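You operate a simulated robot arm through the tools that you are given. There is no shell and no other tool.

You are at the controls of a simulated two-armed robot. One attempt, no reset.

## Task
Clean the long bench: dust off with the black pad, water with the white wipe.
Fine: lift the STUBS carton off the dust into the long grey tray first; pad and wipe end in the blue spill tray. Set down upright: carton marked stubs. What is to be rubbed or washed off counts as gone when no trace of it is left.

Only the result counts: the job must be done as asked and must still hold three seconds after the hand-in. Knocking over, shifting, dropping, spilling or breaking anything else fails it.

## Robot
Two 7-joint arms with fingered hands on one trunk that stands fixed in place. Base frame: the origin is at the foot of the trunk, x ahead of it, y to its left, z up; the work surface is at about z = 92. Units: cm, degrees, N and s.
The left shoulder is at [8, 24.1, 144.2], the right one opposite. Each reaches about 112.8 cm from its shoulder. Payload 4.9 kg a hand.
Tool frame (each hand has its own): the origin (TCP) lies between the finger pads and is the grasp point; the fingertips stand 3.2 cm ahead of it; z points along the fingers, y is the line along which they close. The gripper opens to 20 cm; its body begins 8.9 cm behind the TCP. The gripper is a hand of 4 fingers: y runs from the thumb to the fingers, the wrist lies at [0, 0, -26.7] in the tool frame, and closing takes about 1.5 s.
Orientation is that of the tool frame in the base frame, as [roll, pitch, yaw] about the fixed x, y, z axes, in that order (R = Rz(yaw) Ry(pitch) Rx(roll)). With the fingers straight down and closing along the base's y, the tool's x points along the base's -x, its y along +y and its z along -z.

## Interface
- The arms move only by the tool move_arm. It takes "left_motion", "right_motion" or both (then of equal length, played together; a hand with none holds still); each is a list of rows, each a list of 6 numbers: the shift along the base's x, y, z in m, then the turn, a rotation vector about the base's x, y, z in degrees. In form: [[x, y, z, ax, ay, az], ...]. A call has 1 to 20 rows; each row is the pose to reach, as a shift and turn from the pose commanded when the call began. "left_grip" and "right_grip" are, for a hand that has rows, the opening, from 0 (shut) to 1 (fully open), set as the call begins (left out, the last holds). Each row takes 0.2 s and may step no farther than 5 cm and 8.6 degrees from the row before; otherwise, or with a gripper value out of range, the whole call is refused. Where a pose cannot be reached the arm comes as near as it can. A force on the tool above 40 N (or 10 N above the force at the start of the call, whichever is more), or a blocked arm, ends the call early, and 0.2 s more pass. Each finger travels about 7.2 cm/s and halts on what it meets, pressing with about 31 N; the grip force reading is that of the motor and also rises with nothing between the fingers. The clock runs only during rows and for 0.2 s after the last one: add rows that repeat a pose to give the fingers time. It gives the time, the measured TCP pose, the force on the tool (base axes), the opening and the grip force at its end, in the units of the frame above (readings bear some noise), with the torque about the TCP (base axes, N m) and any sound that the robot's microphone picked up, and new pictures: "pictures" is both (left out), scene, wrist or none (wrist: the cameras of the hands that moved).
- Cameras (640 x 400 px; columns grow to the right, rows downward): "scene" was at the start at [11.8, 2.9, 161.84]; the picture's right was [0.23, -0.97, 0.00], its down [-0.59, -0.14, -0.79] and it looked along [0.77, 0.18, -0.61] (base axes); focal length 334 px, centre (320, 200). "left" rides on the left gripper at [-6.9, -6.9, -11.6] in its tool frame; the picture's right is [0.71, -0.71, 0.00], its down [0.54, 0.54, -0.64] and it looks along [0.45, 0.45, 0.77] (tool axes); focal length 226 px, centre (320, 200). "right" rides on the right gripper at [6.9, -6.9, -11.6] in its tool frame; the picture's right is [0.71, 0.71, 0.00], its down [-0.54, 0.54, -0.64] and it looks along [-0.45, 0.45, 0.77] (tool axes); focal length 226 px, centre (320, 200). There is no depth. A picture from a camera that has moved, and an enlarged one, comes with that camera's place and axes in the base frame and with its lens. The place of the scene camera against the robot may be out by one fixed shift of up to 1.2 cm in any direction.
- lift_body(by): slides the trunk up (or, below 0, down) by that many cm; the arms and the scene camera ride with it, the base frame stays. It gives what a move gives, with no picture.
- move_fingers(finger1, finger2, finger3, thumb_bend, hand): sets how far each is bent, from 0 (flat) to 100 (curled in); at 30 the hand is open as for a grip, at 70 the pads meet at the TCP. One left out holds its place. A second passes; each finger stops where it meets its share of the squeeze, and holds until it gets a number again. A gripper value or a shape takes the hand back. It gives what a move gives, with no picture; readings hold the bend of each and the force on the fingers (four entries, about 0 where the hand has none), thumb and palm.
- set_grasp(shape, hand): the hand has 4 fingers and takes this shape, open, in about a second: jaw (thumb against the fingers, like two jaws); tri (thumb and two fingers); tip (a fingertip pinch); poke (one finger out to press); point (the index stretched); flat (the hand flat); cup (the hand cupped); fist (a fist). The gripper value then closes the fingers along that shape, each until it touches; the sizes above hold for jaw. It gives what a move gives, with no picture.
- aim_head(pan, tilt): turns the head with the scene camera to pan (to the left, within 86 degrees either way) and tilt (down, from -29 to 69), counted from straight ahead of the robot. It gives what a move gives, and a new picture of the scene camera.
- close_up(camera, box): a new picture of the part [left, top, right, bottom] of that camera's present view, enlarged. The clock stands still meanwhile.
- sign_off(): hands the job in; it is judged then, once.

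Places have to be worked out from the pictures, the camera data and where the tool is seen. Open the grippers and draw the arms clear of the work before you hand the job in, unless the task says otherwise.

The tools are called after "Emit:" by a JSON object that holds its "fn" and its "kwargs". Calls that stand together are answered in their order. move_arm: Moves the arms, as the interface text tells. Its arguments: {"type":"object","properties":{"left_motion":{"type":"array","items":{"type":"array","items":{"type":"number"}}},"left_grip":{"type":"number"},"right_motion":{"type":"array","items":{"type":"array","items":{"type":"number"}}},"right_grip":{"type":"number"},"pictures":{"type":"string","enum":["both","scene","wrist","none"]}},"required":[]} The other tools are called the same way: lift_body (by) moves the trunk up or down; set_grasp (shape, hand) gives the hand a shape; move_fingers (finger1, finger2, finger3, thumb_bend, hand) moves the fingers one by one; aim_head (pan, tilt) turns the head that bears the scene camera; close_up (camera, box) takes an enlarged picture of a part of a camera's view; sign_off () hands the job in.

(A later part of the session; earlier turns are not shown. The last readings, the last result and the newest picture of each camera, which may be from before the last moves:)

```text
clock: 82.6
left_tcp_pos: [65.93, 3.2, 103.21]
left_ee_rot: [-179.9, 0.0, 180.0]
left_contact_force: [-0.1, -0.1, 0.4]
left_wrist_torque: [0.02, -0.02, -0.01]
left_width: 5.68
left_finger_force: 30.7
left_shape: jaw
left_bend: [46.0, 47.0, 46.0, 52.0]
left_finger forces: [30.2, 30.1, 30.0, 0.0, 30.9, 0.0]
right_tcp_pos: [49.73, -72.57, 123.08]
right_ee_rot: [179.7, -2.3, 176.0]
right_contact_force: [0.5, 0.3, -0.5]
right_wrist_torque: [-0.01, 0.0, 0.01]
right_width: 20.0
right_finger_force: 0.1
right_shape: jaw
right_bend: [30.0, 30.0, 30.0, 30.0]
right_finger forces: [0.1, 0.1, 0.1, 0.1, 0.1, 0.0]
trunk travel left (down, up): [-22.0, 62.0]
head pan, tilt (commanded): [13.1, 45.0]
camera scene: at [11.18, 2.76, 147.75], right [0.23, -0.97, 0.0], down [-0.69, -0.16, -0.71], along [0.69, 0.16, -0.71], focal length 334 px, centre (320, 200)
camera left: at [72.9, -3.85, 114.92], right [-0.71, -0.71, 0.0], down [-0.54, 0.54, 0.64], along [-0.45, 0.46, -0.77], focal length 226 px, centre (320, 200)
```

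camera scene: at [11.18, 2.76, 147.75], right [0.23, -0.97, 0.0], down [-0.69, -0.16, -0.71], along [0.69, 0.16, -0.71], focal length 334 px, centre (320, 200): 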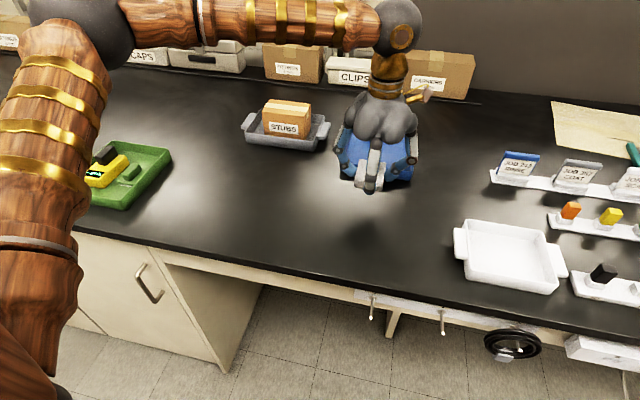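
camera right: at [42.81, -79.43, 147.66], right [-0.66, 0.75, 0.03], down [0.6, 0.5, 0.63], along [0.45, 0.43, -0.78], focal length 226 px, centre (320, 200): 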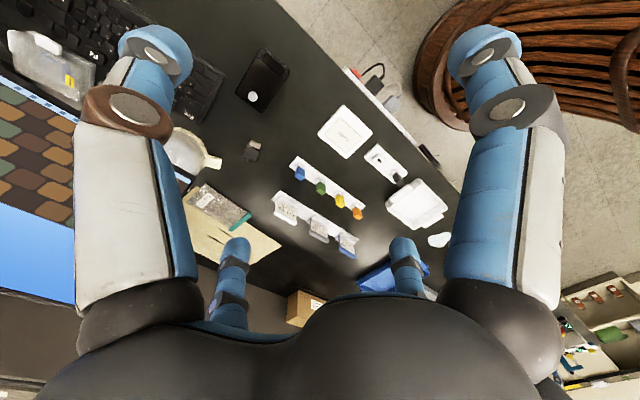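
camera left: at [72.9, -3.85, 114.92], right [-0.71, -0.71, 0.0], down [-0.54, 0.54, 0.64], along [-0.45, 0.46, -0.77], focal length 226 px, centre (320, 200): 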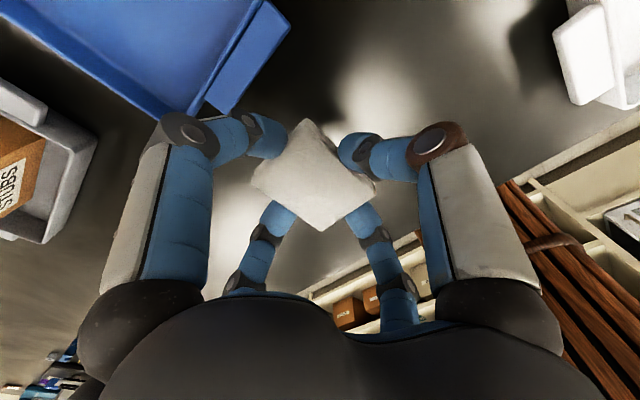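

The puddle area looks clear. I'll zoom in to verify there's no residue.

Emit:
{"fn": "close_up", "kwargs": {"camera": "scene", "box": [300, 180, 470, 290]}}

Emit:
{"fn": "close_up", "kwargs": {"camera": "left", "box": [260, 0, 560, 180]}}

```text
3.64 times, centred on (385, 235) of scene
camera zoom: at [11.18, 2.76, 147.75], right [0.23, -0.97, 0.0], down [-0.69, -0.16, -0.71], along [0.69, 0.16, -0.71], focal length 1215 px, centre (84, 73)
```

zoom: 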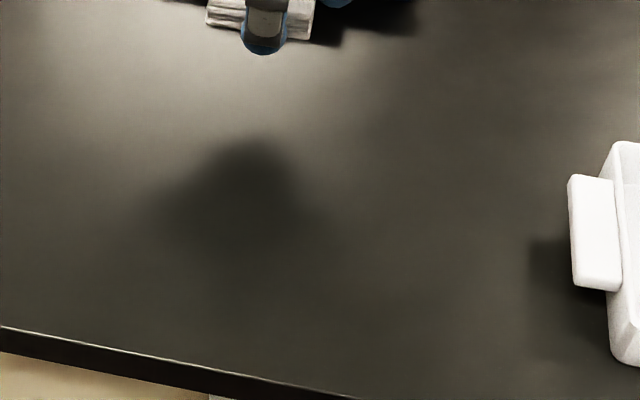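

```text
2.13 times, centred on (410, 90) of left
camera zoom: at [72.9, -3.85, 114.92], right [-0.71, -0.71, 0.0], down [-0.54, 0.54, 0.64], along [-0.45, 0.46, -0.77], focal length 482 px, centre (128, 435)
```

zoom: 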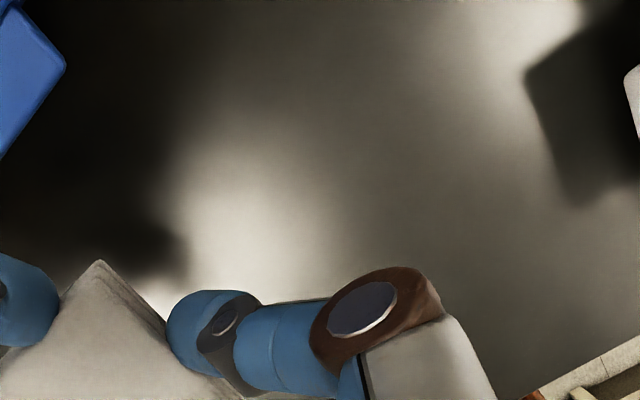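

The bench is dry; the dark blur is only the hand's shadow. The pad now occupies x 89–94.8, y 2.75–7.6 in the blue tray, so I'll place the wipe at about (82.8, 1.9). Moving above that spot.

Emit:
{"fn": "move_arm", "kwargs": {"left_motion": [[0.03, -0.003, 0.01, 0, 0, 0], [0.065, -0.006, 0.01, 0, 0, 0], [0.1, -0.01, 0.01, 0, 0, 0], [0.135, -0.013, 0.01, 0, 0, 0], [0.16, -0.014, 0.01, 0, 0, 0], [0.168, -0.014, 0.01, 0, 0, 0], [0.168, -0.014, 0.01, 0, 0, 0]], "pictures": "both"}}

Emit:
{"fn": "close_up", "kwargs": {"camera": "left", "box": [160, 0, 480, 240]}}

Emit:
{"fn": "close_up", "kwargs": {"camera": "scene", "box": [310, 60, 450, 190]}}

```text
clock: 84.2
left_tcp_pos: [82.93, 1.79, 104.27]
left_ee_rot: [180.0, -0.1, -179.9]
left_contact_force: [-0.2, -0.4, -0.2]
left_wrist_torque: [0.01, 0.01, -0.02]
left_width: 5.66
left_finger_force: 30.9
left_shape: jaw
left_bend: [46.0, 47.0, 46.0, 52.0]
left_finger forces: [30.0, 29.9, 29.6, 0.0, 30.8, 0.1]
right_tcp_pos: [49.83, -72.67, 123.11]
right_ee_rot: [179.6, -2.3, 176.1]
right_contact_force: [-0.2, 0.2, -0.4]
right_wrist_torque: [-0.03, 0.02, 0.02]
right_width: 20.0
right_finger_force: 0.0
right_shape: jaw
right_bend: [30.0, 30.0, 30.0, 30.0]
right_finger forces: [0.1, 0.0, 0.0, 0.0, 0.0, 0.0]
trunk travel left (down, up): [-22.0, 62.0]
head pan, tilt (commanded): [13.1, 45.0]
camera scene: at [11.29, 2.74, 147.75], right [0.23, -0.97, 0.0], down [-0.69, -0.16, -0.71], along [0.69, 0.16, -0.71], focal length 334 px, centre (320, 200)
camera left: at [89.84, -5.3, 115.94], right [-0.71, -0.71, 0.0], down [-0.54, 0.54, 0.64], along [-0.45, 0.46, -0.77], focal length 226 px, centre (320, 200)
```

scene: 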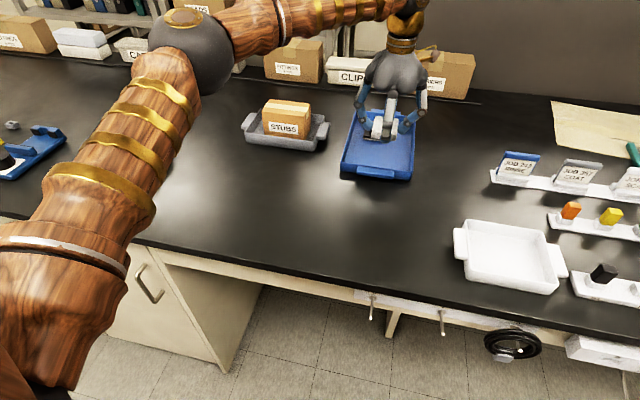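
left: 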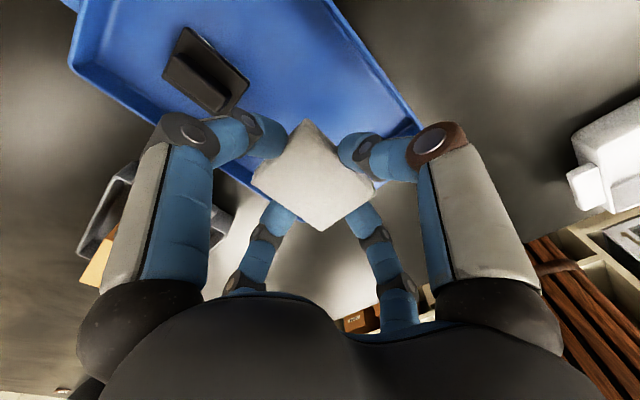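

```text
1.67 times, centred on (320, 120) of left
camera zoom: at [89.84, -5.3, 115.94], right [-0.71, -0.71, 0.0], down [-0.54, 0.54, 0.64], along [-0.45, 0.46, -0.77], focal length 377 px, centre (320, 333)
```

zoom: 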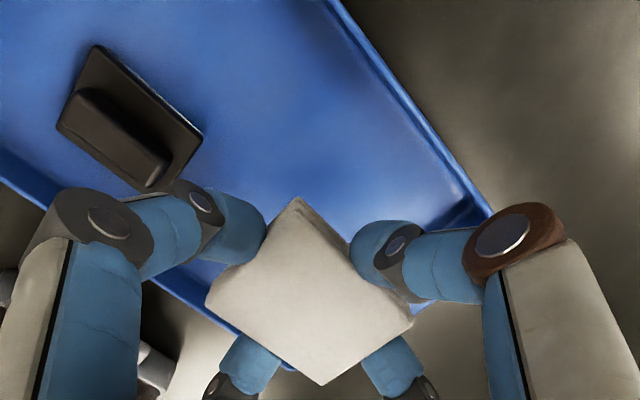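

```text
3.08 times, centred on (380, 125) of scene
camera zoom: at [11.29, 2.74, 147.75], right [0.23, -0.97, 0.0], down [-0.69, -0.16, -0.71], along [0.69, 0.16, -0.71], focal length 1028 px, centre (135, 431)
```

zoom: 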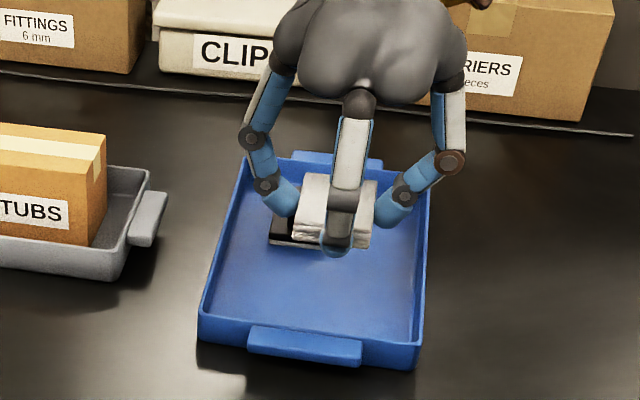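

Comparing pictures, the blue tray has moved: its near corners now sit about 1.5–1.9 cm further in +x than at clock 61.8, so a finger must have nudged its handle at the ends of the wiping strokes. I'll retake the exact view used before to measure the shift so I can put it back.

Emit:
{"fn": "close_up", "kwargs": {"camera": "scene", "box": [300, 60, 460, 180]}}

Emit:
{"fn": "close_up", "kwargs": {"camera": "scene", "box": [300, 60, 460, 200]}}

```text
3.33 times, centred on (380, 120) of scene
camera zoom: at [11.29, 2.74, 147.75], right [0.23, -0.97, 0.0], down [-0.69, -0.16, -0.71], along [0.69, 0.16, -0.71], focal length 1114 px, centre (120, 467)
```

zoom: 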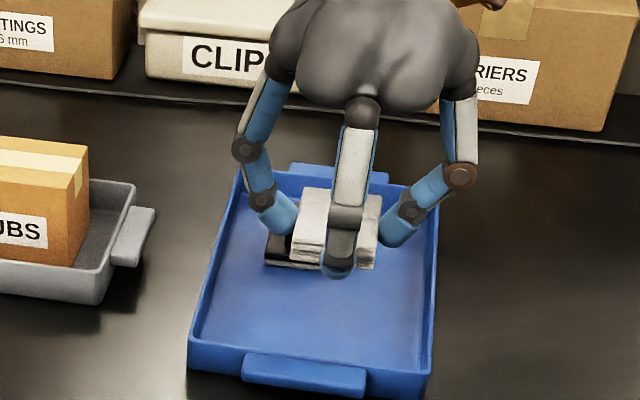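

```text
2.86 times, centred on (380, 130) of scene
camera zoom: at [11.29, 2.74, 147.75], right [0.23, -0.97, 0.0], down [-0.69, -0.16, -0.71], along [0.69, 0.16, -0.71], focal length 955 px, centre (149, 400)
```

zoom: 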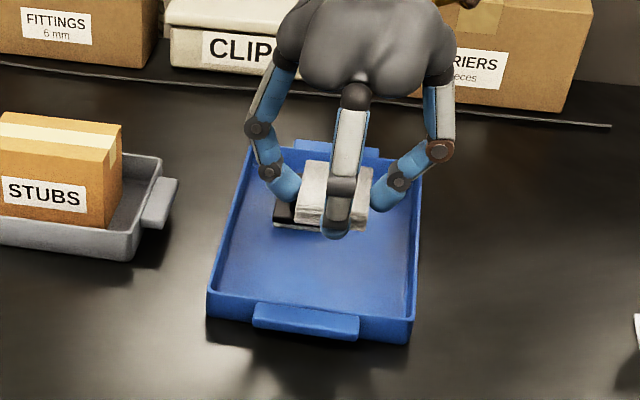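

The measured shift is about +1.9 cm in x with no turn. I'll undo it by lowering the held wipe partway into the tray and pulling the near inner wall back with the -x finger. First I'm moving to (85.3, 2.8) and down until the fingertips are below the rim but off the floor.

Emit:
{"fn": "move_arm", "kwargs": {"left_motion": [[0.013, 0.004, 0, 0, 0, 0], [0.026, 0.0085, 0, 0, 0, 0], [0.026, 0.0085, -0.02, 0, 0, 0], [0.026, 0.0085, -0.04, 0, 0, 0], [0.026, 0.0085, -0.055, 0, 0, 0], [0.026, 0.0085, -0.065, 0, 0, 0], [0.026, 0.0085, -0.0735, 0, 0, 0], [0.026, 0.0085, -0.0735, 0, 0, 0]], "pictures": "both"}}

Emit:
{"fn": "close_up", "kwargs": {"camera": "scene", "box": [300, 60, 460, 180]}}

Emit:
{"fn": "close_up", "kwargs": {"camera": "left", "box": [160, 0, 480, 240]}}

```text
clock: 86.0
left_tcp_pos: [85.44, 2.74, 96.79]
left_ee_rot: [-180.0, 0.0, 180.0]
left_contact_force: [-0.1, -0.4, -0.3]
left_wrist_torque: [-0.01, 0.02, 0.01]
left_width: 5.64
left_finger_force: 31.0
left_shape: jaw
left_bend: [46.0, 47.0, 46.0, 52.0]
left_finger forces: [30.0, 29.9, 29.6, 0.0, 30.7, 0.0]
right_tcp_pos: [49.83, -72.65, 122.99]
right_ee_rot: [179.7, -2.3, 176.2]
right_contact_force: [-0.7, -0.2, 0.4]
right_wrist_torque: [-0.02, 0.01, 0.01]
right_width: 20.02
right_finger_force: 0.1
right_shape: jaw
right_bend: [30.0, 30.0, 30.0, 30.0]
right_finger forces: [0.0, 0.0, 0.0, 0.1, 0.0, 0.1]
trunk travel left (down, up): [-22.0, 62.0]
head pan, tilt (commanded): [13.1, 45.0]
camera scene: at [11.28, 2.73, 147.75], right [0.23, -0.97, 0.0], down [-0.69, -0.16, -0.71], along [0.69, 0.16, -0.71], focal length 334 px, centre (320, 200)
camera left: at [92.39, -4.47, 108.5], right [-0.71, -0.71, 0.0], down [-0.54, 0.54, 0.64], along [-0.45, 0.46, -0.77], focal length 226 px, centre (320, 200)
```

scene: 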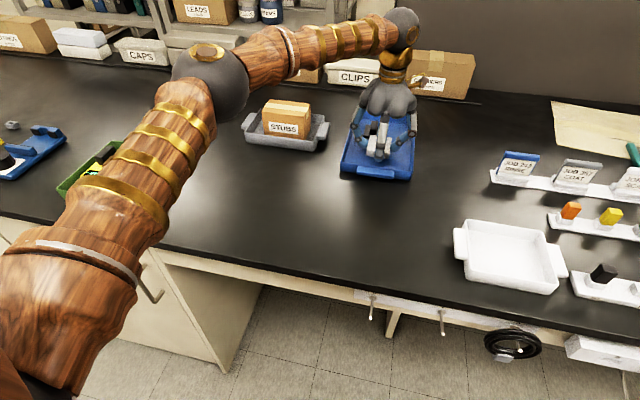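
left: 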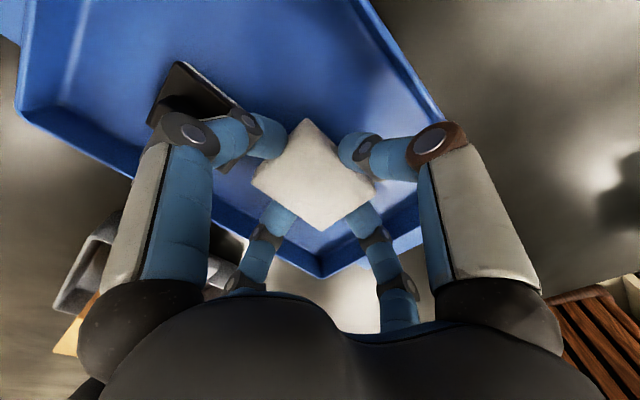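

```text
3.33 times, centred on (380, 120) of scene
camera zoom: at [11.28, 2.73, 147.75], right [0.23, -0.97, 0.0], down [-0.69, -0.16, -0.71], along [0.69, 0.16, -0.71], focal length 1114 px, centre (120, 467)
```

zoom: 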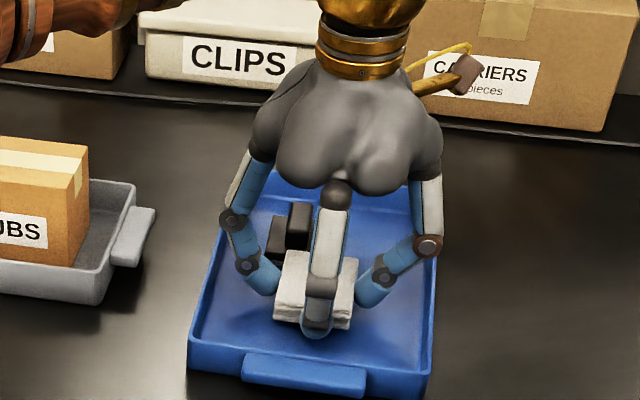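

```text
1.67 times, centred on (320, 120) of left
camera zoom: at [92.39, -4.47, 108.5], right [-0.71, -0.71, 0.0], down [-0.54, 0.54, 0.64], along [-0.45, 0.46, -0.77], focal length 377 px, centre (320, 333)
```

zoom: 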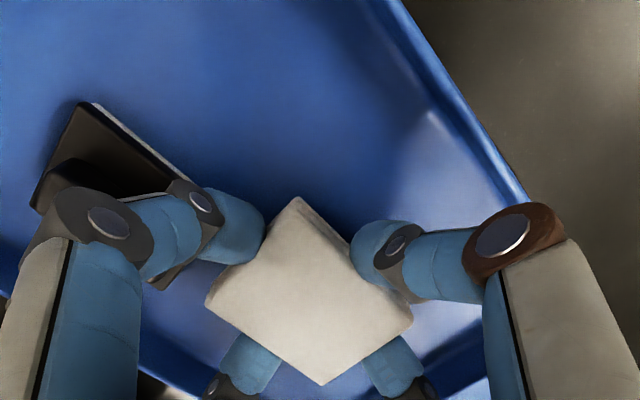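

No contact so far. Sliding the hand in -x towards the near wall and watching the force.

Emit:
{"fn": "move_arm", "kwargs": {"left_motion": [[-0.008, 0, 0, 0, 0, 0], [-0.016, 0, 0, 0, 0, 0], [-0.021, 0, 0, 0, 0, 0], [-0.021, 0, 0, 0, 0, 0]], "pictures": "wrist"}}

Emit:
{"fn": "close_up", "kwargs": {"camera": "scene", "box": [300, 60, 460, 180]}}

```text
clock: 87.0
left_tcp_pos: [83.36, 2.54, 96.85]
left_ee_rot: [-180.0, 0.1, -179.9]
left_contact_force: [-1.1, 0.0, 0.5]
left_wrist_torque: [0.01, 0.01, 0.04]
left_width: 5.69
left_finger_force: 30.6
left_shape: jaw
left_bend: [46.0, 47.0, 46.0, 52.0]
left_finger forces: [29.9, 30.0, 29.6, 0.0, 30.7, 0.0]
right_tcp_pos: [49.88, -72.54, 123.04]
right_ee_rot: [179.7, -2.4, 176.1]
right_contact_force: [-0.6, 0.2, 0.4]
right_wrist_torque: [0.03, -0.01, 0.01]
right_width: 20.01
right_finger_force: 0.1
right_shape: jaw
right_bend: [30.0, 30.0, 30.0, 30.0]
right_finger forces: [0.0, 0.1, 0.0, 0.1, 0.0, 0.0]
trunk travel left (down, up): [-22.0, 62.0]
head pan, tilt (commanded): [13.1, 45.0]
camera left: at [90.27, -4.5, 108.54], right [-0.71, -0.71, 0.0], down [-0.54, 0.54, 0.64], along [-0.45, 0.45, -0.77], focal length 226 px, centre (320, 200)
```

left: 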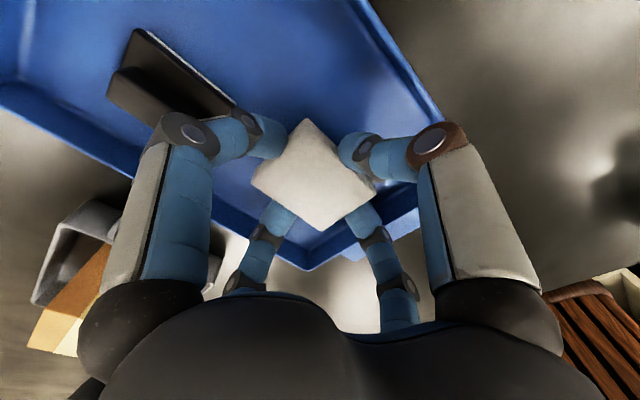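

```text
3.33 times, centred on (380, 120) of scene
camera zoom: at [11.29, 2.74, 147.75], right [0.23, -0.97, 0.0], down [-0.69, -0.16, -0.71], along [0.69, 0.16, -0.71], focal length 1114 px, centre (120, 467)
```

zoom: 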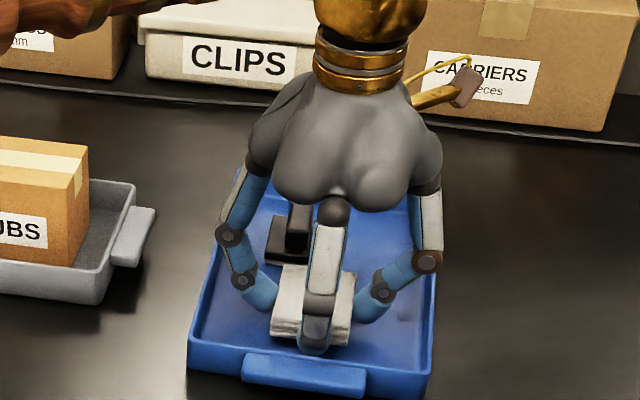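

No contact yet and the tray is unchanged. Continuing 1 cm further.

Emit:
{"fn": "move_arm", "kwargs": {"left_motion": [[-0.004, 0, 0, 0, 0, 0], [-0.007, 0, 0, 0, 0, 0], [-0.01, 0, 0, 0, 0, 0], [-0.01, 0, 0, 0, 0, 0]], "pictures": "none"}}

Emit:
{"fn": "close_up", "kwargs": {"camera": "scene", "box": [300, 60, 460, 180]}}

```text
clock: 88.0
left_tcp_pos: [82.36, 2.65, 96.91]
left_ee_rot: [-180.0, -0.1, -180.0]
left_contact_force: [0.2, 0.3, 0.4]
left_wrist_torque: [0.0, 0.01, -0.01]
left_width: 5.69
left_finger_force: 30.6
left_shape: jaw
left_bend: [46.0, 47.0, 46.0, 52.0]
left_finger forces: [30.1, 29.9, 30.8, 0.0, 30.7, 0.0]
right_tcp_pos: [49.79, -72.57, 123.07]
right_ee_rot: [179.7, -2.3, 176.1]
right_contact_force: [-0.6, 0.2, -0.5]
right_wrist_torque: [0.02, -0.01, -0.02]
right_width: 20.01
right_finger_force: 0.0
right_shape: jaw
right_bend: [30.0, 30.0, 30.0, 30.0]
right_finger forces: [0.0, 0.0, 0.0, 0.0, 0.0, 0.1]
trunk travel left (down, up): [-22.0, 62.0]
head pan, tilt (commanded): [13.1, 45.0]
```

```text
3.33 times, centred on (380, 120) of scene
camera zoom: at [11.3, 2.73, 147.75], right [0.23, -0.97, 0.0], down [-0.69, -0.16, -0.71], along [0.69, 0.16, -0.71], focal length 1114 px, centre (120, 467)
```

zoom: 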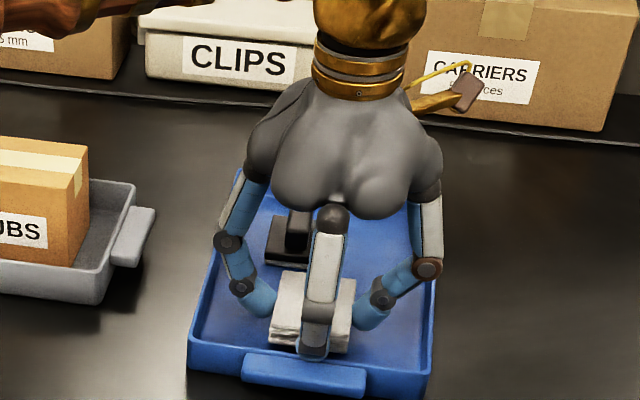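

Finger 3's force has ticked up slightly, so contact may be starting. Another 5 mm.

Emit:
{"fn": "move_arm", "kwargs": {"left_motion": [[-0.0025, 0, 0, 0, 0, 0], [-0.005, 0, 0, 0, 0, 0], [-0.005, 0, 0, 0, 0, 0]], "pictures": "none"}}

Emit:
{"fn": "close_up", "kwargs": {"camera": "scene", "box": [300, 60, 460, 180]}}

```text
clock: 88.8
left_tcp_pos: [81.96, 2.47, 96.86]
left_ee_rot: [-180.0, 0.0, 179.9]
left_contact_force: [1.3, 0.6, 1.3]
left_wrist_torque: [-0.01, 0.06, -0.05]
left_width: 5.64
left_finger_force: 30.4
left_shape: jaw
left_bend: [46.0, 47.0, 46.0, 52.0]
left_finger forces: [30.2, 30.0, 32.5, 0.0, 30.5, 0.0]
right_tcp_pos: [49.82, -72.53, 122.86]
right_ee_rot: [179.7, -2.3, 176.1]
right_contact_force: [0.2, -0.1, 1.2]
right_wrist_torque: [0.02, -0.02, 0.02]
right_width: 19.98
right_finger_force: 0.1
right_shape: jaw
right_bend: [30.0, 30.0, 30.0, 30.0]
right_finger forces: [0.1, 0.1, 0.0, 0.0, 0.1, 0.0]
trunk travel left (down, up): [-22.0, 62.0]
head pan, tilt (commanded): [13.1, 45.0]
```

```text
3.33 times, centred on (380, 120) of scene
camera zoom: at [11.3, 2.74, 147.75], right [0.23, -0.97, 0.0], down [-0.69, -0.16, -0.71], along [0.69, 0.16, -0.71], focal length 1114 px, centre (120, 467)
```

zoom: 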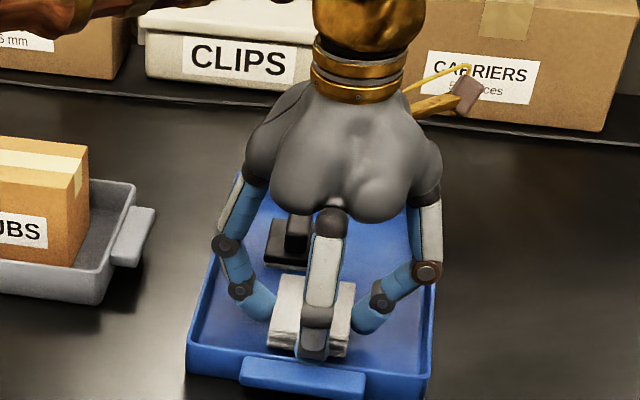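

The tray is following: its handle corner moved from row 353 to about 357, against a reference of 370. Pulling another 1 cm.

Emit:
{"fn": "move_arm", "kwargs": {"left_motion": [[-0.003, 0, 0, 0, 0, 0], [-0.006, 0, 0, 0, 0, 0], [-0.009, 0, 0, 0, 0, 0], [-0.01, 0, 0, 0, 0, 0], [-0.01, 0, 0, 0, 0, 0]], "pictures": "none"}}

Emit:
{"fn": "close_up", "kwargs": {"camera": "scene", "box": [300, 60, 460, 180]}}

```text
clock: 90.0
left_tcp_pos: [80.98, 2.61, 96.86]
left_ee_rot: [180.0, -0.1, -180.0]
left_contact_force: [1.2, 0.1, 2.5]
left_wrist_torque: [-0.03, 0.08, 0.03]
left_width: 5.69
left_finger_force: 31.3
left_shape: jaw
left_bend: [46.0, 47.0, 46.0, 52.0]
left_finger forces: [30.3, 29.8, 32.9, 0.0, 30.7, 0.1]
right_tcp_pos: [49.74, -72.59, 123.01]
right_ee_rot: [179.7, -2.3, 176.2]
right_contact_force: [-0.4, -0.5, 0.7]
right_wrist_torque: [0.0, 0.02, -0.01]
right_width: 19.99
right_finger_force: 0.0
right_shape: jaw
right_bend: [30.0, 30.0, 30.0, 30.0]
right_finger forces: [0.1, 0.1, 0.0, 0.0, 0.0, 0.0]
trunk travel left (down, up): [-22.0, 62.0]
head pan, tilt (commanded): [13.1, 45.0]
```

```text
3.33 times, centred on (380, 120) of scene
camera zoom: at [11.29, 2.73, 147.75], right [0.23, -0.97, 0.0], down [-0.69, -0.16, -0.71], along [0.69, 0.16, -0.71], focal length 1114 px, centre (120, 467)
```

zoom: 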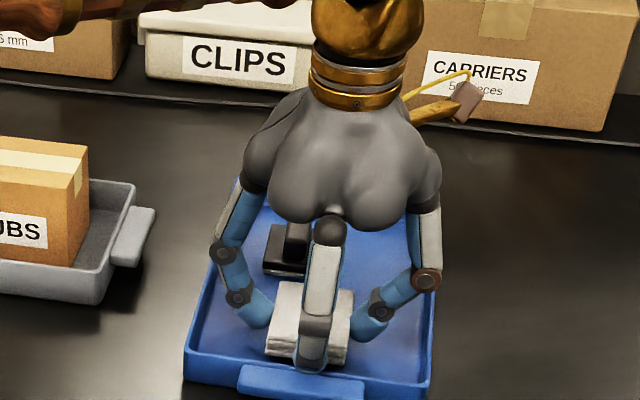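

The handle corner is now at row about 365 against the reference of 370, so about 0.5 cm remains. Pulling another 5 mm.

Emit:
{"fn": "move_arm", "kwargs": {"left_motion": [[-0.003, 0, 0, 0, 0, 0], [-0.005, 0, 0, 0, 0, 0], [-0.005, 0, 0, 0, 0, 0]], "pictures": "none"}}

Emit:
{"fn": "close_up", "kwargs": {"camera": "scene", "box": [300, 60, 460, 180]}}

Emit:
{"fn": "close_up", "kwargs": {"camera": "scene", "box": [300, 60, 460, 200]}}

```text
clock: 90.8
left_tcp_pos: [80.37, 2.65, 96.98]
left_ee_rot: [180.0, 0.0, 179.9]
left_contact_force: [2.0, 0.2, 2.8]
left_wrist_torque: [0.02, 0.12, -0.04]
left_width: 5.67
left_finger_force: 30.8
left_shape: jaw
left_bend: [46.0, 47.0, 46.0, 52.0]
left_finger forces: [30.4, 30.1, 33.8, 0.0, 30.5, 0.0]
right_tcp_pos: [49.72, -72.63, 123.02]
right_ee_rot: [179.7, -2.2, 176.1]
right_contact_force: [-1.1, 0.6, -0.2]
right_wrist_torque: [0.0, -0.01, 0.0]
right_width: 19.98
right_finger_force: 0.0
right_shape: jaw
right_bend: [30.0, 30.0, 30.0, 30.0]
right_finger forces: [0.0, 0.0, 0.0, 0.1, 0.0, 0.1]
trunk travel left (down, up): [-22.0, 62.0]
head pan, tilt (commanded): [13.1, 45.0]
```

```text
3.33 times, centred on (380, 120) of scene
camera zoom: at [11.29, 2.74, 147.75], right [0.23, -0.97, 0.0], down [-0.69, -0.16, -0.71], along [0.69, 0.16, -0.71], focal length 1114 px, centre (120, 467)
```

zoom: 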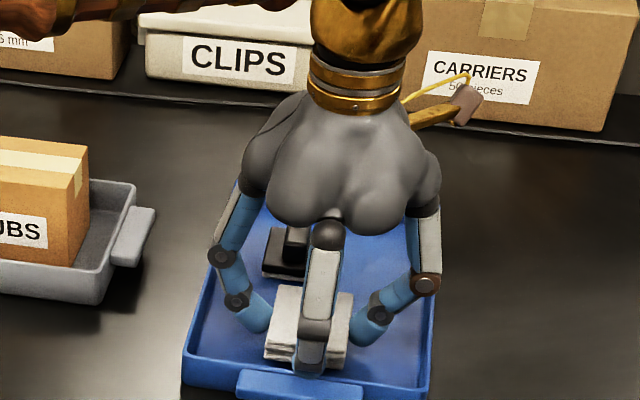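

```text
2.86 times, centred on (380, 130) of scene
camera zoom: at [11.29, 2.74, 147.75], right [0.23, -0.97, 0.0], down [-0.69, -0.16, -0.71], along [0.69, 0.16, -0.71], focal length 955 px, centre (149, 400)
```

zoom: 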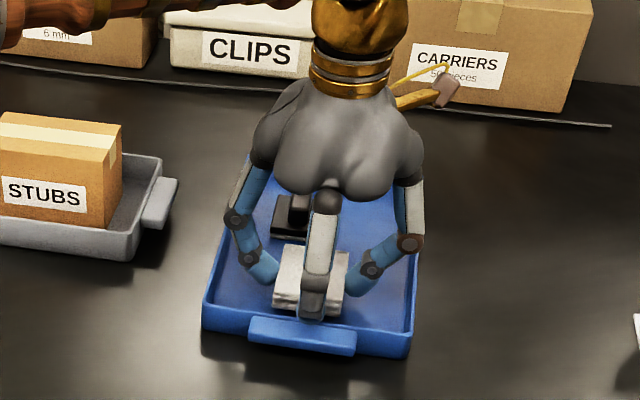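

The tray's handle and corners now match the reference pictures to within a millimetre or two. I'll back the finger off the wall (+x), raise the hand above the rim, then turn it 45° so the fingers sit in the tray's diagonals, where there is more room.

Emit:
{"fn": "move_arm", "kwargs": {"left_motion": [[0.008, 0, 0, 0, 0, 0], [0.016, 0, 0.0, 0, 0, 0], [0.02, 0, 0.02, 0, 0, 0], [0.022, 0, 0.045, 0, 0, 0], [0.022, 0, 0.06, 0, 0, 0], [0.022, 0, 0.06, 0, 0, 0]], "pictures": "both"}}

Emit:
{"fn": "close_up", "kwargs": {"camera": "scene", "box": [300, 60, 460, 180]}}

Emit:
{"fn": "close_up", "kwargs": {"camera": "scene", "box": [300, 60, 460, 200]}}

```text
clock: 92.2
left_tcp_pos: [82.59, 2.43, 102.89]
left_ee_rot: [-180.0, -0.1, 180.0]
left_contact_force: [-0.3, -0.5, -0.2]
left_wrist_torque: [0.0, 0.01, -0.02]
left_width: 5.67
left_finger_force: 30.6
left_shape: jaw
left_bend: [46.0, 47.0, 46.0, 52.0]
left_finger forces: [30.0, 30.0, 29.5, 0.0, 30.7, 0.0]
right_tcp_pos: [49.78, -72.61, 123.11]
right_ee_rot: [179.8, -2.3, 176.1]
right_contact_force: [-0.1, 0.0, -0.2]
right_wrist_torque: [0.01, 0.02, -0.03]
right_width: 19.98
right_finger_force: 0.0
right_shape: jaw
right_bend: [30.0, 30.0, 30.0, 30.0]
right_finger forces: [0.1, 0.1, 0.0, 0.1, 0.1, 0.0]
trunk travel left (down, up): [-22.0, 62.0]
head pan, tilt (commanded): [13.1, 45.0]
camera scene: at [11.3, 2.74, 147.75], right [0.23, -0.97, 0.0], down [-0.69, -0.16, -0.71], along [0.69, 0.16, -0.71], focal length 334 px, centre (320, 200)
camera left: at [89.55, -4.5, 114.61], right [-0.71, -0.71, 0.0], down [-0.54, 0.54, 0.64], along [-0.46, 0.45, -0.77], focal length 226 px, centre (320, 200)
```

scene: 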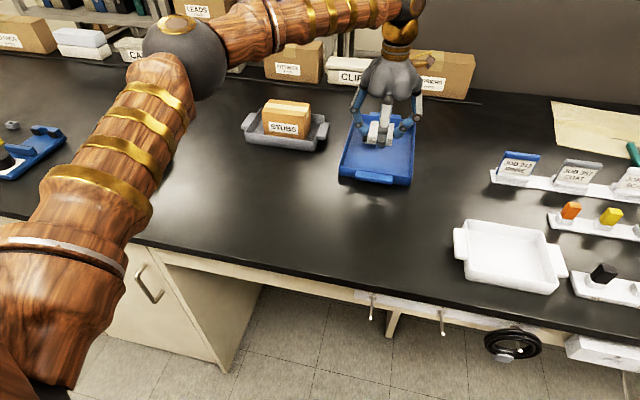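
left: 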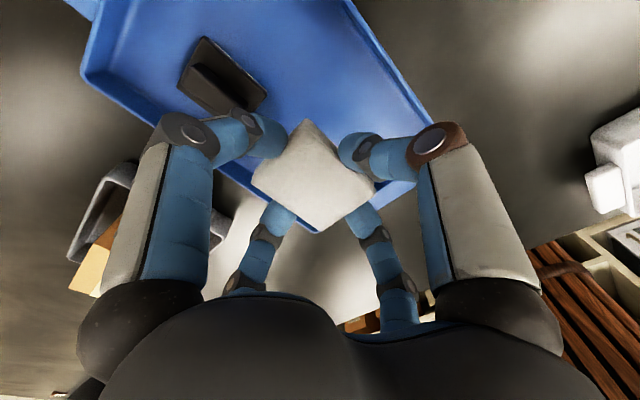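

```text
3.33 times, centred on (380, 120) of scene
camera zoom: at [11.3, 2.74, 147.75], right [0.23, -0.97, 0.0], down [-0.69, -0.16, -0.71], along [0.69, 0.16, -0.71], focal length 1114 px, centre (120, 467)
```

zoom: 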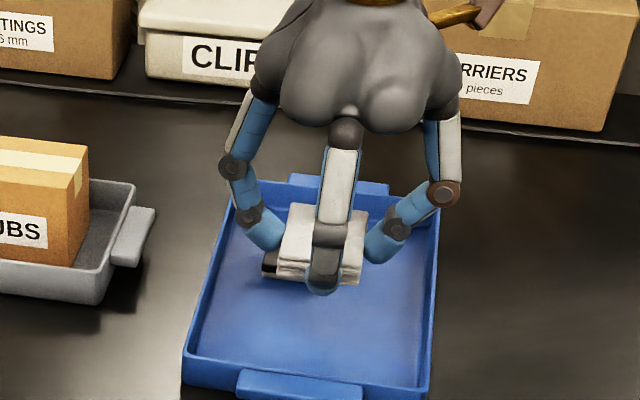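

```text
2.86 times, centred on (380, 130) of scene
camera zoom: at [11.3, 2.74, 147.75], right [0.23, -0.97, 0.0], down [-0.69, -0.16, -0.71], along [0.69, 0.16, -0.71], focal length 955 px, centre (149, 400)
```

zoom: 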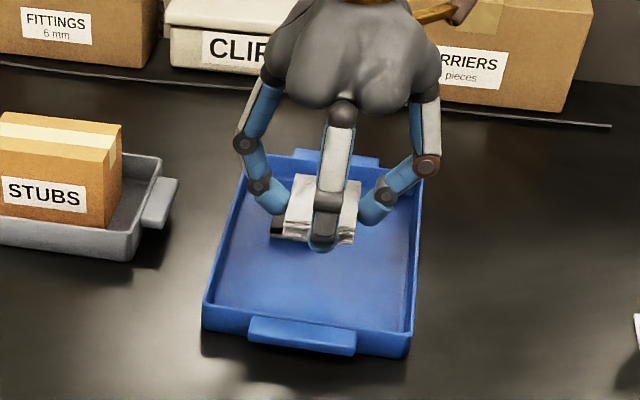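

The tray is back at its original place (far-left corner near (99.96, 10.9), pad edge at x≈88.9). Now turning the hand by -45° about the vertical at this height.

Emit:
{"fn": "move_arm", "kwargs": {"left_motion": [[0.001, 0, 0, 0, 0, -7.5], [0.002, 0, 0, 0, 0, -15], [0.003, -0.001, 0, 0, 0, -22.5], [0.003, -0.001, 0, 0, 0, -30], [0.003, -0.001, 0, 0, 0, -37.5], [0.003, -0.001, 0, 0, 0, -45], [0.003, -0.001, 0, 0, 0, -45]], "pictures": "both"}}

Emit:
{"fn": "close_up", "kwargs": {"camera": "left", "box": [160, 0, 480, 240]}}

Emit:
{"fn": "close_up", "kwargs": {"camera": "scene", "box": [300, 60, 460, 180]}}

```text
clock: 93.8
left_tcp_pos: [82.92, 2.51, 102.93]
left_ee_rot: [180.0, 0.0, 134.9]
left_contact_force: [0.0, 1.0, -0.7]
left_wrist_torque: [0.01, -0.01, 0.0]
left_width: 5.69
left_finger_force: 31.0
left_shape: jaw
left_bend: [46.0, 47.0, 46.0, 52.0]
left_finger forces: [30.0, 29.9, 29.5, 0.1, 30.6, 0.0]
right_tcp_pos: [49.96, -72.52, 122.95]
right_ee_rot: [179.6, -2.3, 176.1]
right_contact_force: [0.1, -0.1, 0.3]
right_wrist_torque: [-0.02, 0.01, -0.05]
right_width: 20.0
right_finger_force: 0.0
right_shape: jaw
right_bend: [30.0, 30.0, 30.0, 30.0]
right_finger forces: [0.0, 0.0, 0.0, 0.1, 0.0, 0.0]
trunk travel left (down, up): [-22.0, 62.0]
head pan, tilt (commanded): [13.1, 45.0]
camera scene: at [11.29, 2.74, 147.75], right [0.23, -0.97, 0.0], down [-0.69, -0.16, -0.71], along [0.69, 0.16, -0.71], focal length 334 px, centre (320, 200)
camera left: at [82.91, -7.43, 114.57], right [-1.0, 0.0, 0.0], down [0.0, 0.77, 0.64], along [0.0, 0.64, -0.77], focal length 226 px, centre (320, 200)
```

scene: 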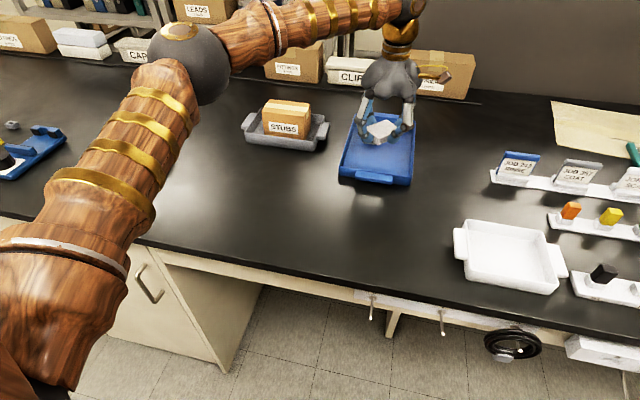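
left: 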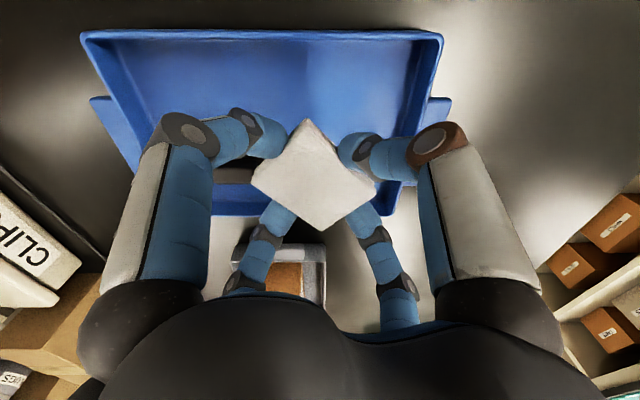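

```text
1.67 times, centred on (320, 120) of left
camera zoom: at [82.91, -7.43, 114.57], right [-1.0, 0.0, 0.0], down [0.0, 0.77, 0.64], along [0.0, 0.64, -0.77], focal length 377 px, centre (320, 333)
```

zoom: 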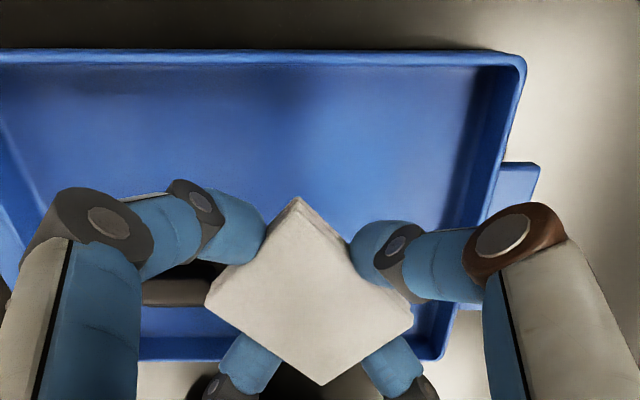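

```text
3.33 times, centred on (380, 120) of scene
camera zoom: at [11.29, 2.74, 147.75], right [0.23, -0.97, 0.0], down [-0.69, -0.16, -0.71], along [0.69, 0.16, -0.71], focal length 1114 px, centre (120, 467)
```

zoom: 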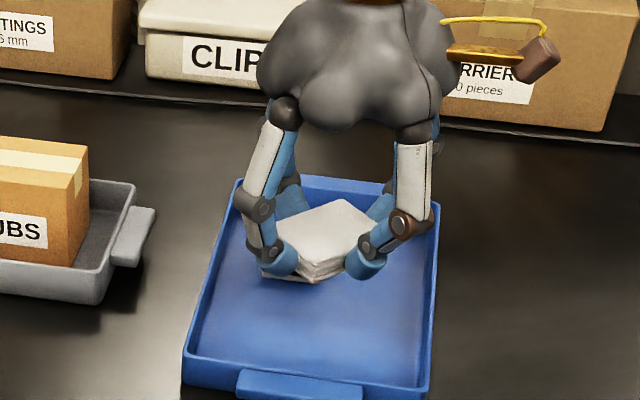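

The hand is turned, with the fingers along the tray's diagonals and clear of the pad and walls. Lowering to just above the rim interior, then checking.

Emit:
{"fn": "move_arm", "kwargs": {"left_motion": [[0, 0, -0.02, 0, 0, 0], [0, 0, -0.04, 0, 0, 0], [0, 0, -0.055, 0, 0, 0], [0, 0, -0.062, 0, 0, 0], [0, 0, -0.062, 0, 0, 0]], "pictures": "both"}}

Emit:
{"fn": "close_up", "kwargs": {"camera": "left", "box": [160, 0, 480, 240]}}

Emit:
{"fn": "close_up", "kwargs": {"camera": "scene", "box": [300, 60, 460, 180]}}

```text
clock: 95.0
left_tcp_pos: [82.79, 2.41, 96.72]
left_ee_rot: [180.0, -0.1, 135.0]
left_contact_force: [-0.3, 0.4, -0.1]
left_wrist_torque: [0.04, 0.0, -0.01]
left_width: 5.66
left_finger_force: 31.7
left_shape: jaw
left_bend: [46.0, 47.0, 46.0, 52.0]
left_finger forces: [29.9, 29.9, 29.4, 0.0, 30.6, 0.1]
right_tcp_pos: [49.74, -72.45, 123.07]
right_ee_rot: [179.8, -2.3, 176.0]
right_contact_force: [-0.7, 0.1, 0.2]
right_wrist_torque: [0.05, -0.01, 0.04]
right_width: 20.0
right_finger_force: 0.0
right_shape: jaw
right_bend: [30.0, 30.0, 30.0, 30.0]
right_finger forces: [0.0, 0.0, 0.0, 0.0, 0.1, 0.0]
trunk travel left (down, up): [-22.0, 62.0]
head pan, tilt (commanded): [13.1, 45.0]
camera scene: at [11.28, 2.73, 147.75], right [0.23, -0.97, 0.0], down [-0.69, -0.16, -0.71], along [0.69, 0.16, -0.71], focal length 334 px, centre (320, 200)
camera left: at [82.91, -7.46, 108.41], right [-1.0, 0.0, 0.0], down [0.0, 0.77, 0.64], along [0.0, 0.64, -0.77], focal length 226 px, centre (320, 200)
```

scene: 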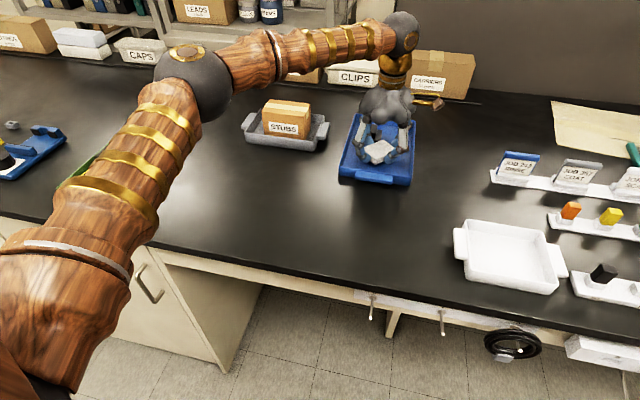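
left: 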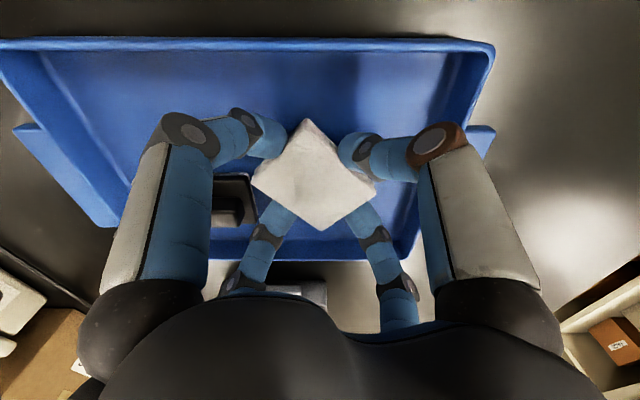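

```text
1.67 times, centred on (320, 120) of left
camera zoom: at [82.91, -7.46, 108.41], right [-1.0, 0.0, 0.0], down [0.0, 0.77, 0.64], along [0.0, 0.64, -0.77], focal length 377 px, centre (320, 333)
```

zoom: 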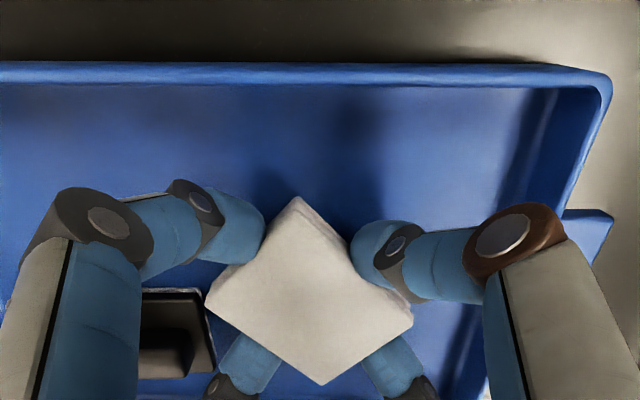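

```text
3.33 times, centred on (380, 120) of scene
camera zoom: at [11.28, 2.73, 147.75], right [0.23, -0.97, 0.0], down [-0.69, -0.16, -0.71], along [0.69, 0.16, -0.71], focal length 1114 px, centre (120, 467)
```

zoom: 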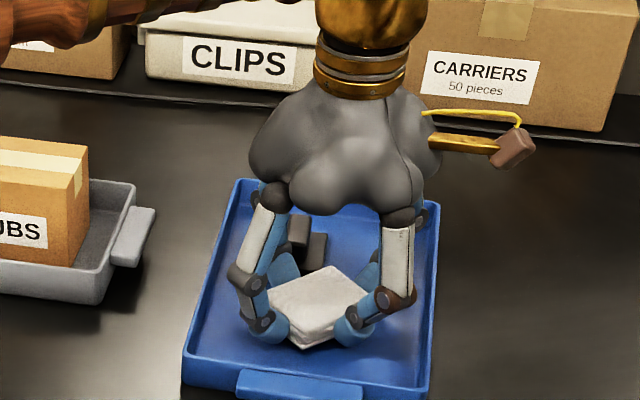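

There's about 0.7 cm between the wipe's corner and the pad, and plenty of room to the walls. Shifting 4 mm in -x and lowering to near the floor.

Emit:
{"fn": "move_arm", "kwargs": {"left_motion": [[-0.002, 0, 0, 0, 0, 0], [-0.004, 0, -0.001, 0, 0, 0], [-0.004, 0, -0.003, 0, 0, 0], [-0.004, 0, -0.005, 0, 0, 0], [-0.004, 0, -0.006, 0, 0, 0], [-0.004, 0, -0.006, 0, 0, 0]], "pictures": "none"}}

```text
clock: 96.4
left_tcp_pos: [82.54, 2.33, 96.18]
left_ee_rot: [-179.9, 0.1, 135.0]
left_contact_force: [0.0, -0.3, -0.1]
left_wrist_torque: [-0.01, 0.0, 0.0]
left_width: 5.66
left_finger_force: 30.7
left_shape: jaw
left_bend: [46.0, 47.0, 46.0, 52.0]
left_finger forces: [30.0, 29.9, 29.6, 0.1, 30.7, 0.1]
right_tcp_pos: [49.74, -72.59, 123.06]
right_ee_rot: [179.6, -2.3, 176.1]
right_contact_force: [-0.4, 0.5, -0.1]
right_wrist_torque: [0.0, -0.02, 0.02]
right_width: 20.0
right_finger_force: 0.1
right_shape: jaw
right_bend: [30.0, 30.0, 30.0, 30.0]
right_finger forces: [0.0, 0.1, 0.0, 0.0, 0.1, 0.0]
trunk travel left (down, up): [-22.0, 62.0]
head pan, tilt (commanded): [13.1, 45.0]
```

No contact yet at TCP z 96.2. Continuing in 1 mm steps.

Emit:
{"fn": "move_arm", "kwargs": {"left_motion": [[0, 0, -0.001, 0, 0, 0], [0, 0, -0.002, 0, 0, 0], [0, 0, -0.003, 0, 0, 0], [0, 0, -0.003, 0, 0, 0]], "pictures": "none"}}

```text
clock: 97.4
left_tcp_pos: [82.49, 2.39, 95.82]
left_ee_rot: [180.0, 0.0, 135.1]
left_contact_force: [0.1, -0.1, 0.6]
left_wrist_torque: [0.0, -0.01, 0.02]
left_width: 5.65
left_finger_force: 30.5
left_shape: jaw
left_bend: [46.0, 47.0, 46.0, 52.0]
left_finger forces: [30.0, 29.8, 29.4, 0.0, 30.6, 0.0]
right_tcp_pos: [49.8, -72.64, 122.99]
right_ee_rot: [179.8, -2.3, 176.1]
right_contact_force: [-0.2, 0.6, 0.4]
right_wrist_torque: [-0.03, 0.01, 0.0]
right_width: 19.98
right_finger_force: 0.1
right_shape: jaw
right_bend: [30.0, 30.0, 30.0, 30.0]
right_finger forces: [0.0, 0.1, 0.0, 0.0, 0.0, 0.0]
trunk travel left (down, up): [-22.0, 62.0]
head pan, tilt (commanded): [13.1, 45.0]
```

Nearly on the floor. One or two more millimetres.

Emit:
{"fn": "move_arm", "kwargs": {"left_motion": [[0, 0, -0.001, 0, 0, 0], [0, 0, -0.0015, 0, 0, 0], [0, 0, -0.0015, 0, 0, 0]], "pictures": "none"}}

```text
clock: 98.2
left_tcp_pos: [82.5, 2.46, 95.55]
left_ee_rot: [180.0, -0.1, 135.0]
left_contact_force: [0.1, -0.5, 5.6]
left_wrist_torque: [0.01, -0.06, 0.01]
left_width: 5.66
left_finger_force: 30.9
left_shape: jaw
left_bend: [46.0, 47.0, 46.0, 52.0]
left_finger forces: [30.4, 30.3, 29.5, 0.0, 30.8, 0.0]
right_tcp_pos: [49.77, -72.6, 123.06]
right_ee_rot: [179.8, -2.3, 176.1]
right_contact_force: [-0.2, 0.1, 1.1]
right_wrist_torque: [0.03, -0.01, -0.02]
right_width: 19.96
right_finger_force: 0.1
right_shape: jaw
right_bend: [30.0, 30.0, 30.0, 30.0]
right_finger forces: [0.0, 0.1, 0.0, 0.1, 0.0, 0.1]
trunk travel left (down, up): [-22.0, 62.0]
head pan, tilt (commanded): [13.1, 45.0]
```

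Contact at the floor (5.6 N). Opening the fingers slightly (8.4 cm) to let go of the wipe.

Emit:
{"fn": "move_arm", "kwargs": {"left_motion": [[0, 0, 0.001, 0, 0, 0], [0, 0, 0.001, 0, 0, 0], [0, 0, 0.001, 0, 0, 0], [0, 0, 0.001, 0, 0, 0]], "left_grip": 0.43, "pictures": "both"}}

Emit:
{"fn": "close_up", "kwargs": {"camera": "left", "box": [160, 0, 480, 240]}}

Emit:
{"fn": "close_up", "kwargs": {"camera": "scene", "box": [300, 60, 460, 180]}}

```text
clock: 99.2
left_tcp_pos: [82.54, 2.43, 95.72]
left_ee_rot: [180.0, 0.0, 135.1]
left_contact_force: [0.3, -0.6, 1.8]
left_wrist_torque: [0.01, -0.01, 0.01]
left_width: 8.56
left_finger_force: 0.0
left_shape: jaw
left_bend: [41.0, 41.0, 41.0, 39.0]
left_finger forces: [0.4, 0.6, 0.5, 0.1, 0.0, 0.0]
right_tcp_pos: [49.8, -72.56, 123.06]
right_ee_rot: [179.7, -2.4, 176.1]
right_contact_force: [-0.8, 0.1, 0.3]
right_wrist_torque: [0.02, -0.01, -0.03]
right_width: 20.01
right_finger_force: 0.0
right_shape: jaw
right_bend: [30.0, 30.0, 30.0, 30.0]
right_finger forces: [0.1, 0.0, 0.0, 0.0, 0.0, 0.0]
trunk travel left (down, up): [-22.0, 62.0]
head pan, tilt (commanded): [13.1, 45.0]
camera scene: at [11.26, 2.73, 147.75], right [0.23, -0.97, 0.0], down [-0.69, -0.16, -0.71], along [0.69, 0.16, -0.71], focal length 334 px, centre (320, 200)
camera left: at [82.49, -7.45, 107.43], right [-1.0, 0.0, 0.0], down [0.0, 0.77, 0.64], along [0.0, 0.64, -0.77], focal length 226 px, centre (320, 200)
```

scene: 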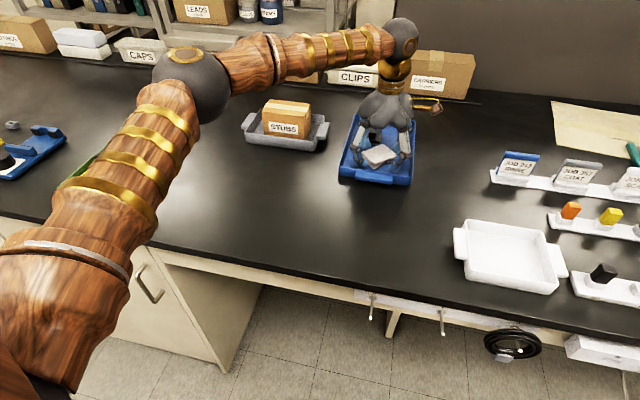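
left: 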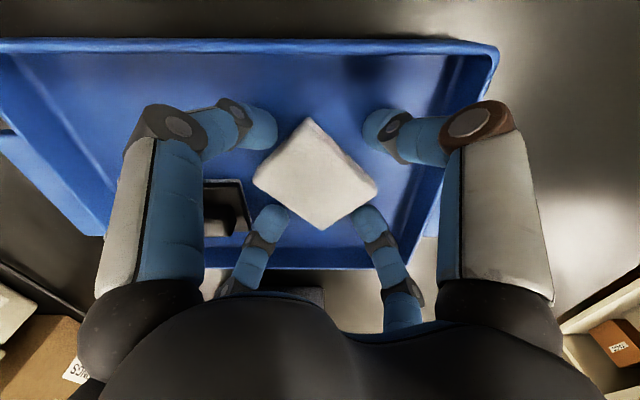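

```text
1.67 times, centred on (320, 120) of left
camera zoom: at [82.49, -7.45, 107.43], right [-1.0, 0.0, 0.0], down [0.0, 0.77, 0.64], along [0.0, 0.64, -0.77], focal length 377 px, centre (320, 333)
```

zoom: 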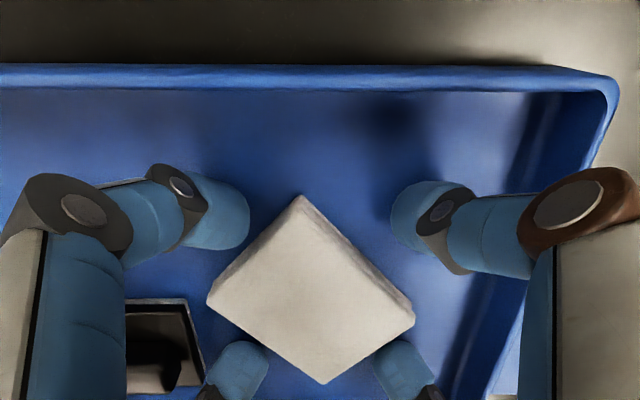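

```text
3.33 times, centred on (380, 120) of scene
camera zoom: at [11.26, 2.73, 147.75], right [0.23, -0.97, 0.0], down [-0.69, -0.16, -0.71], along [0.69, 0.16, -0.71], focal length 1114 px, centre (120, 467)
```

zoom: 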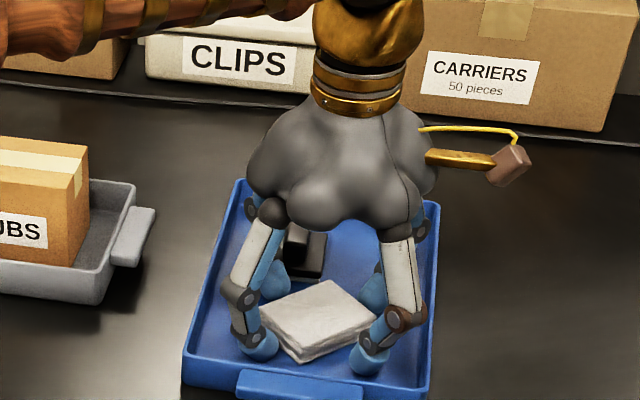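

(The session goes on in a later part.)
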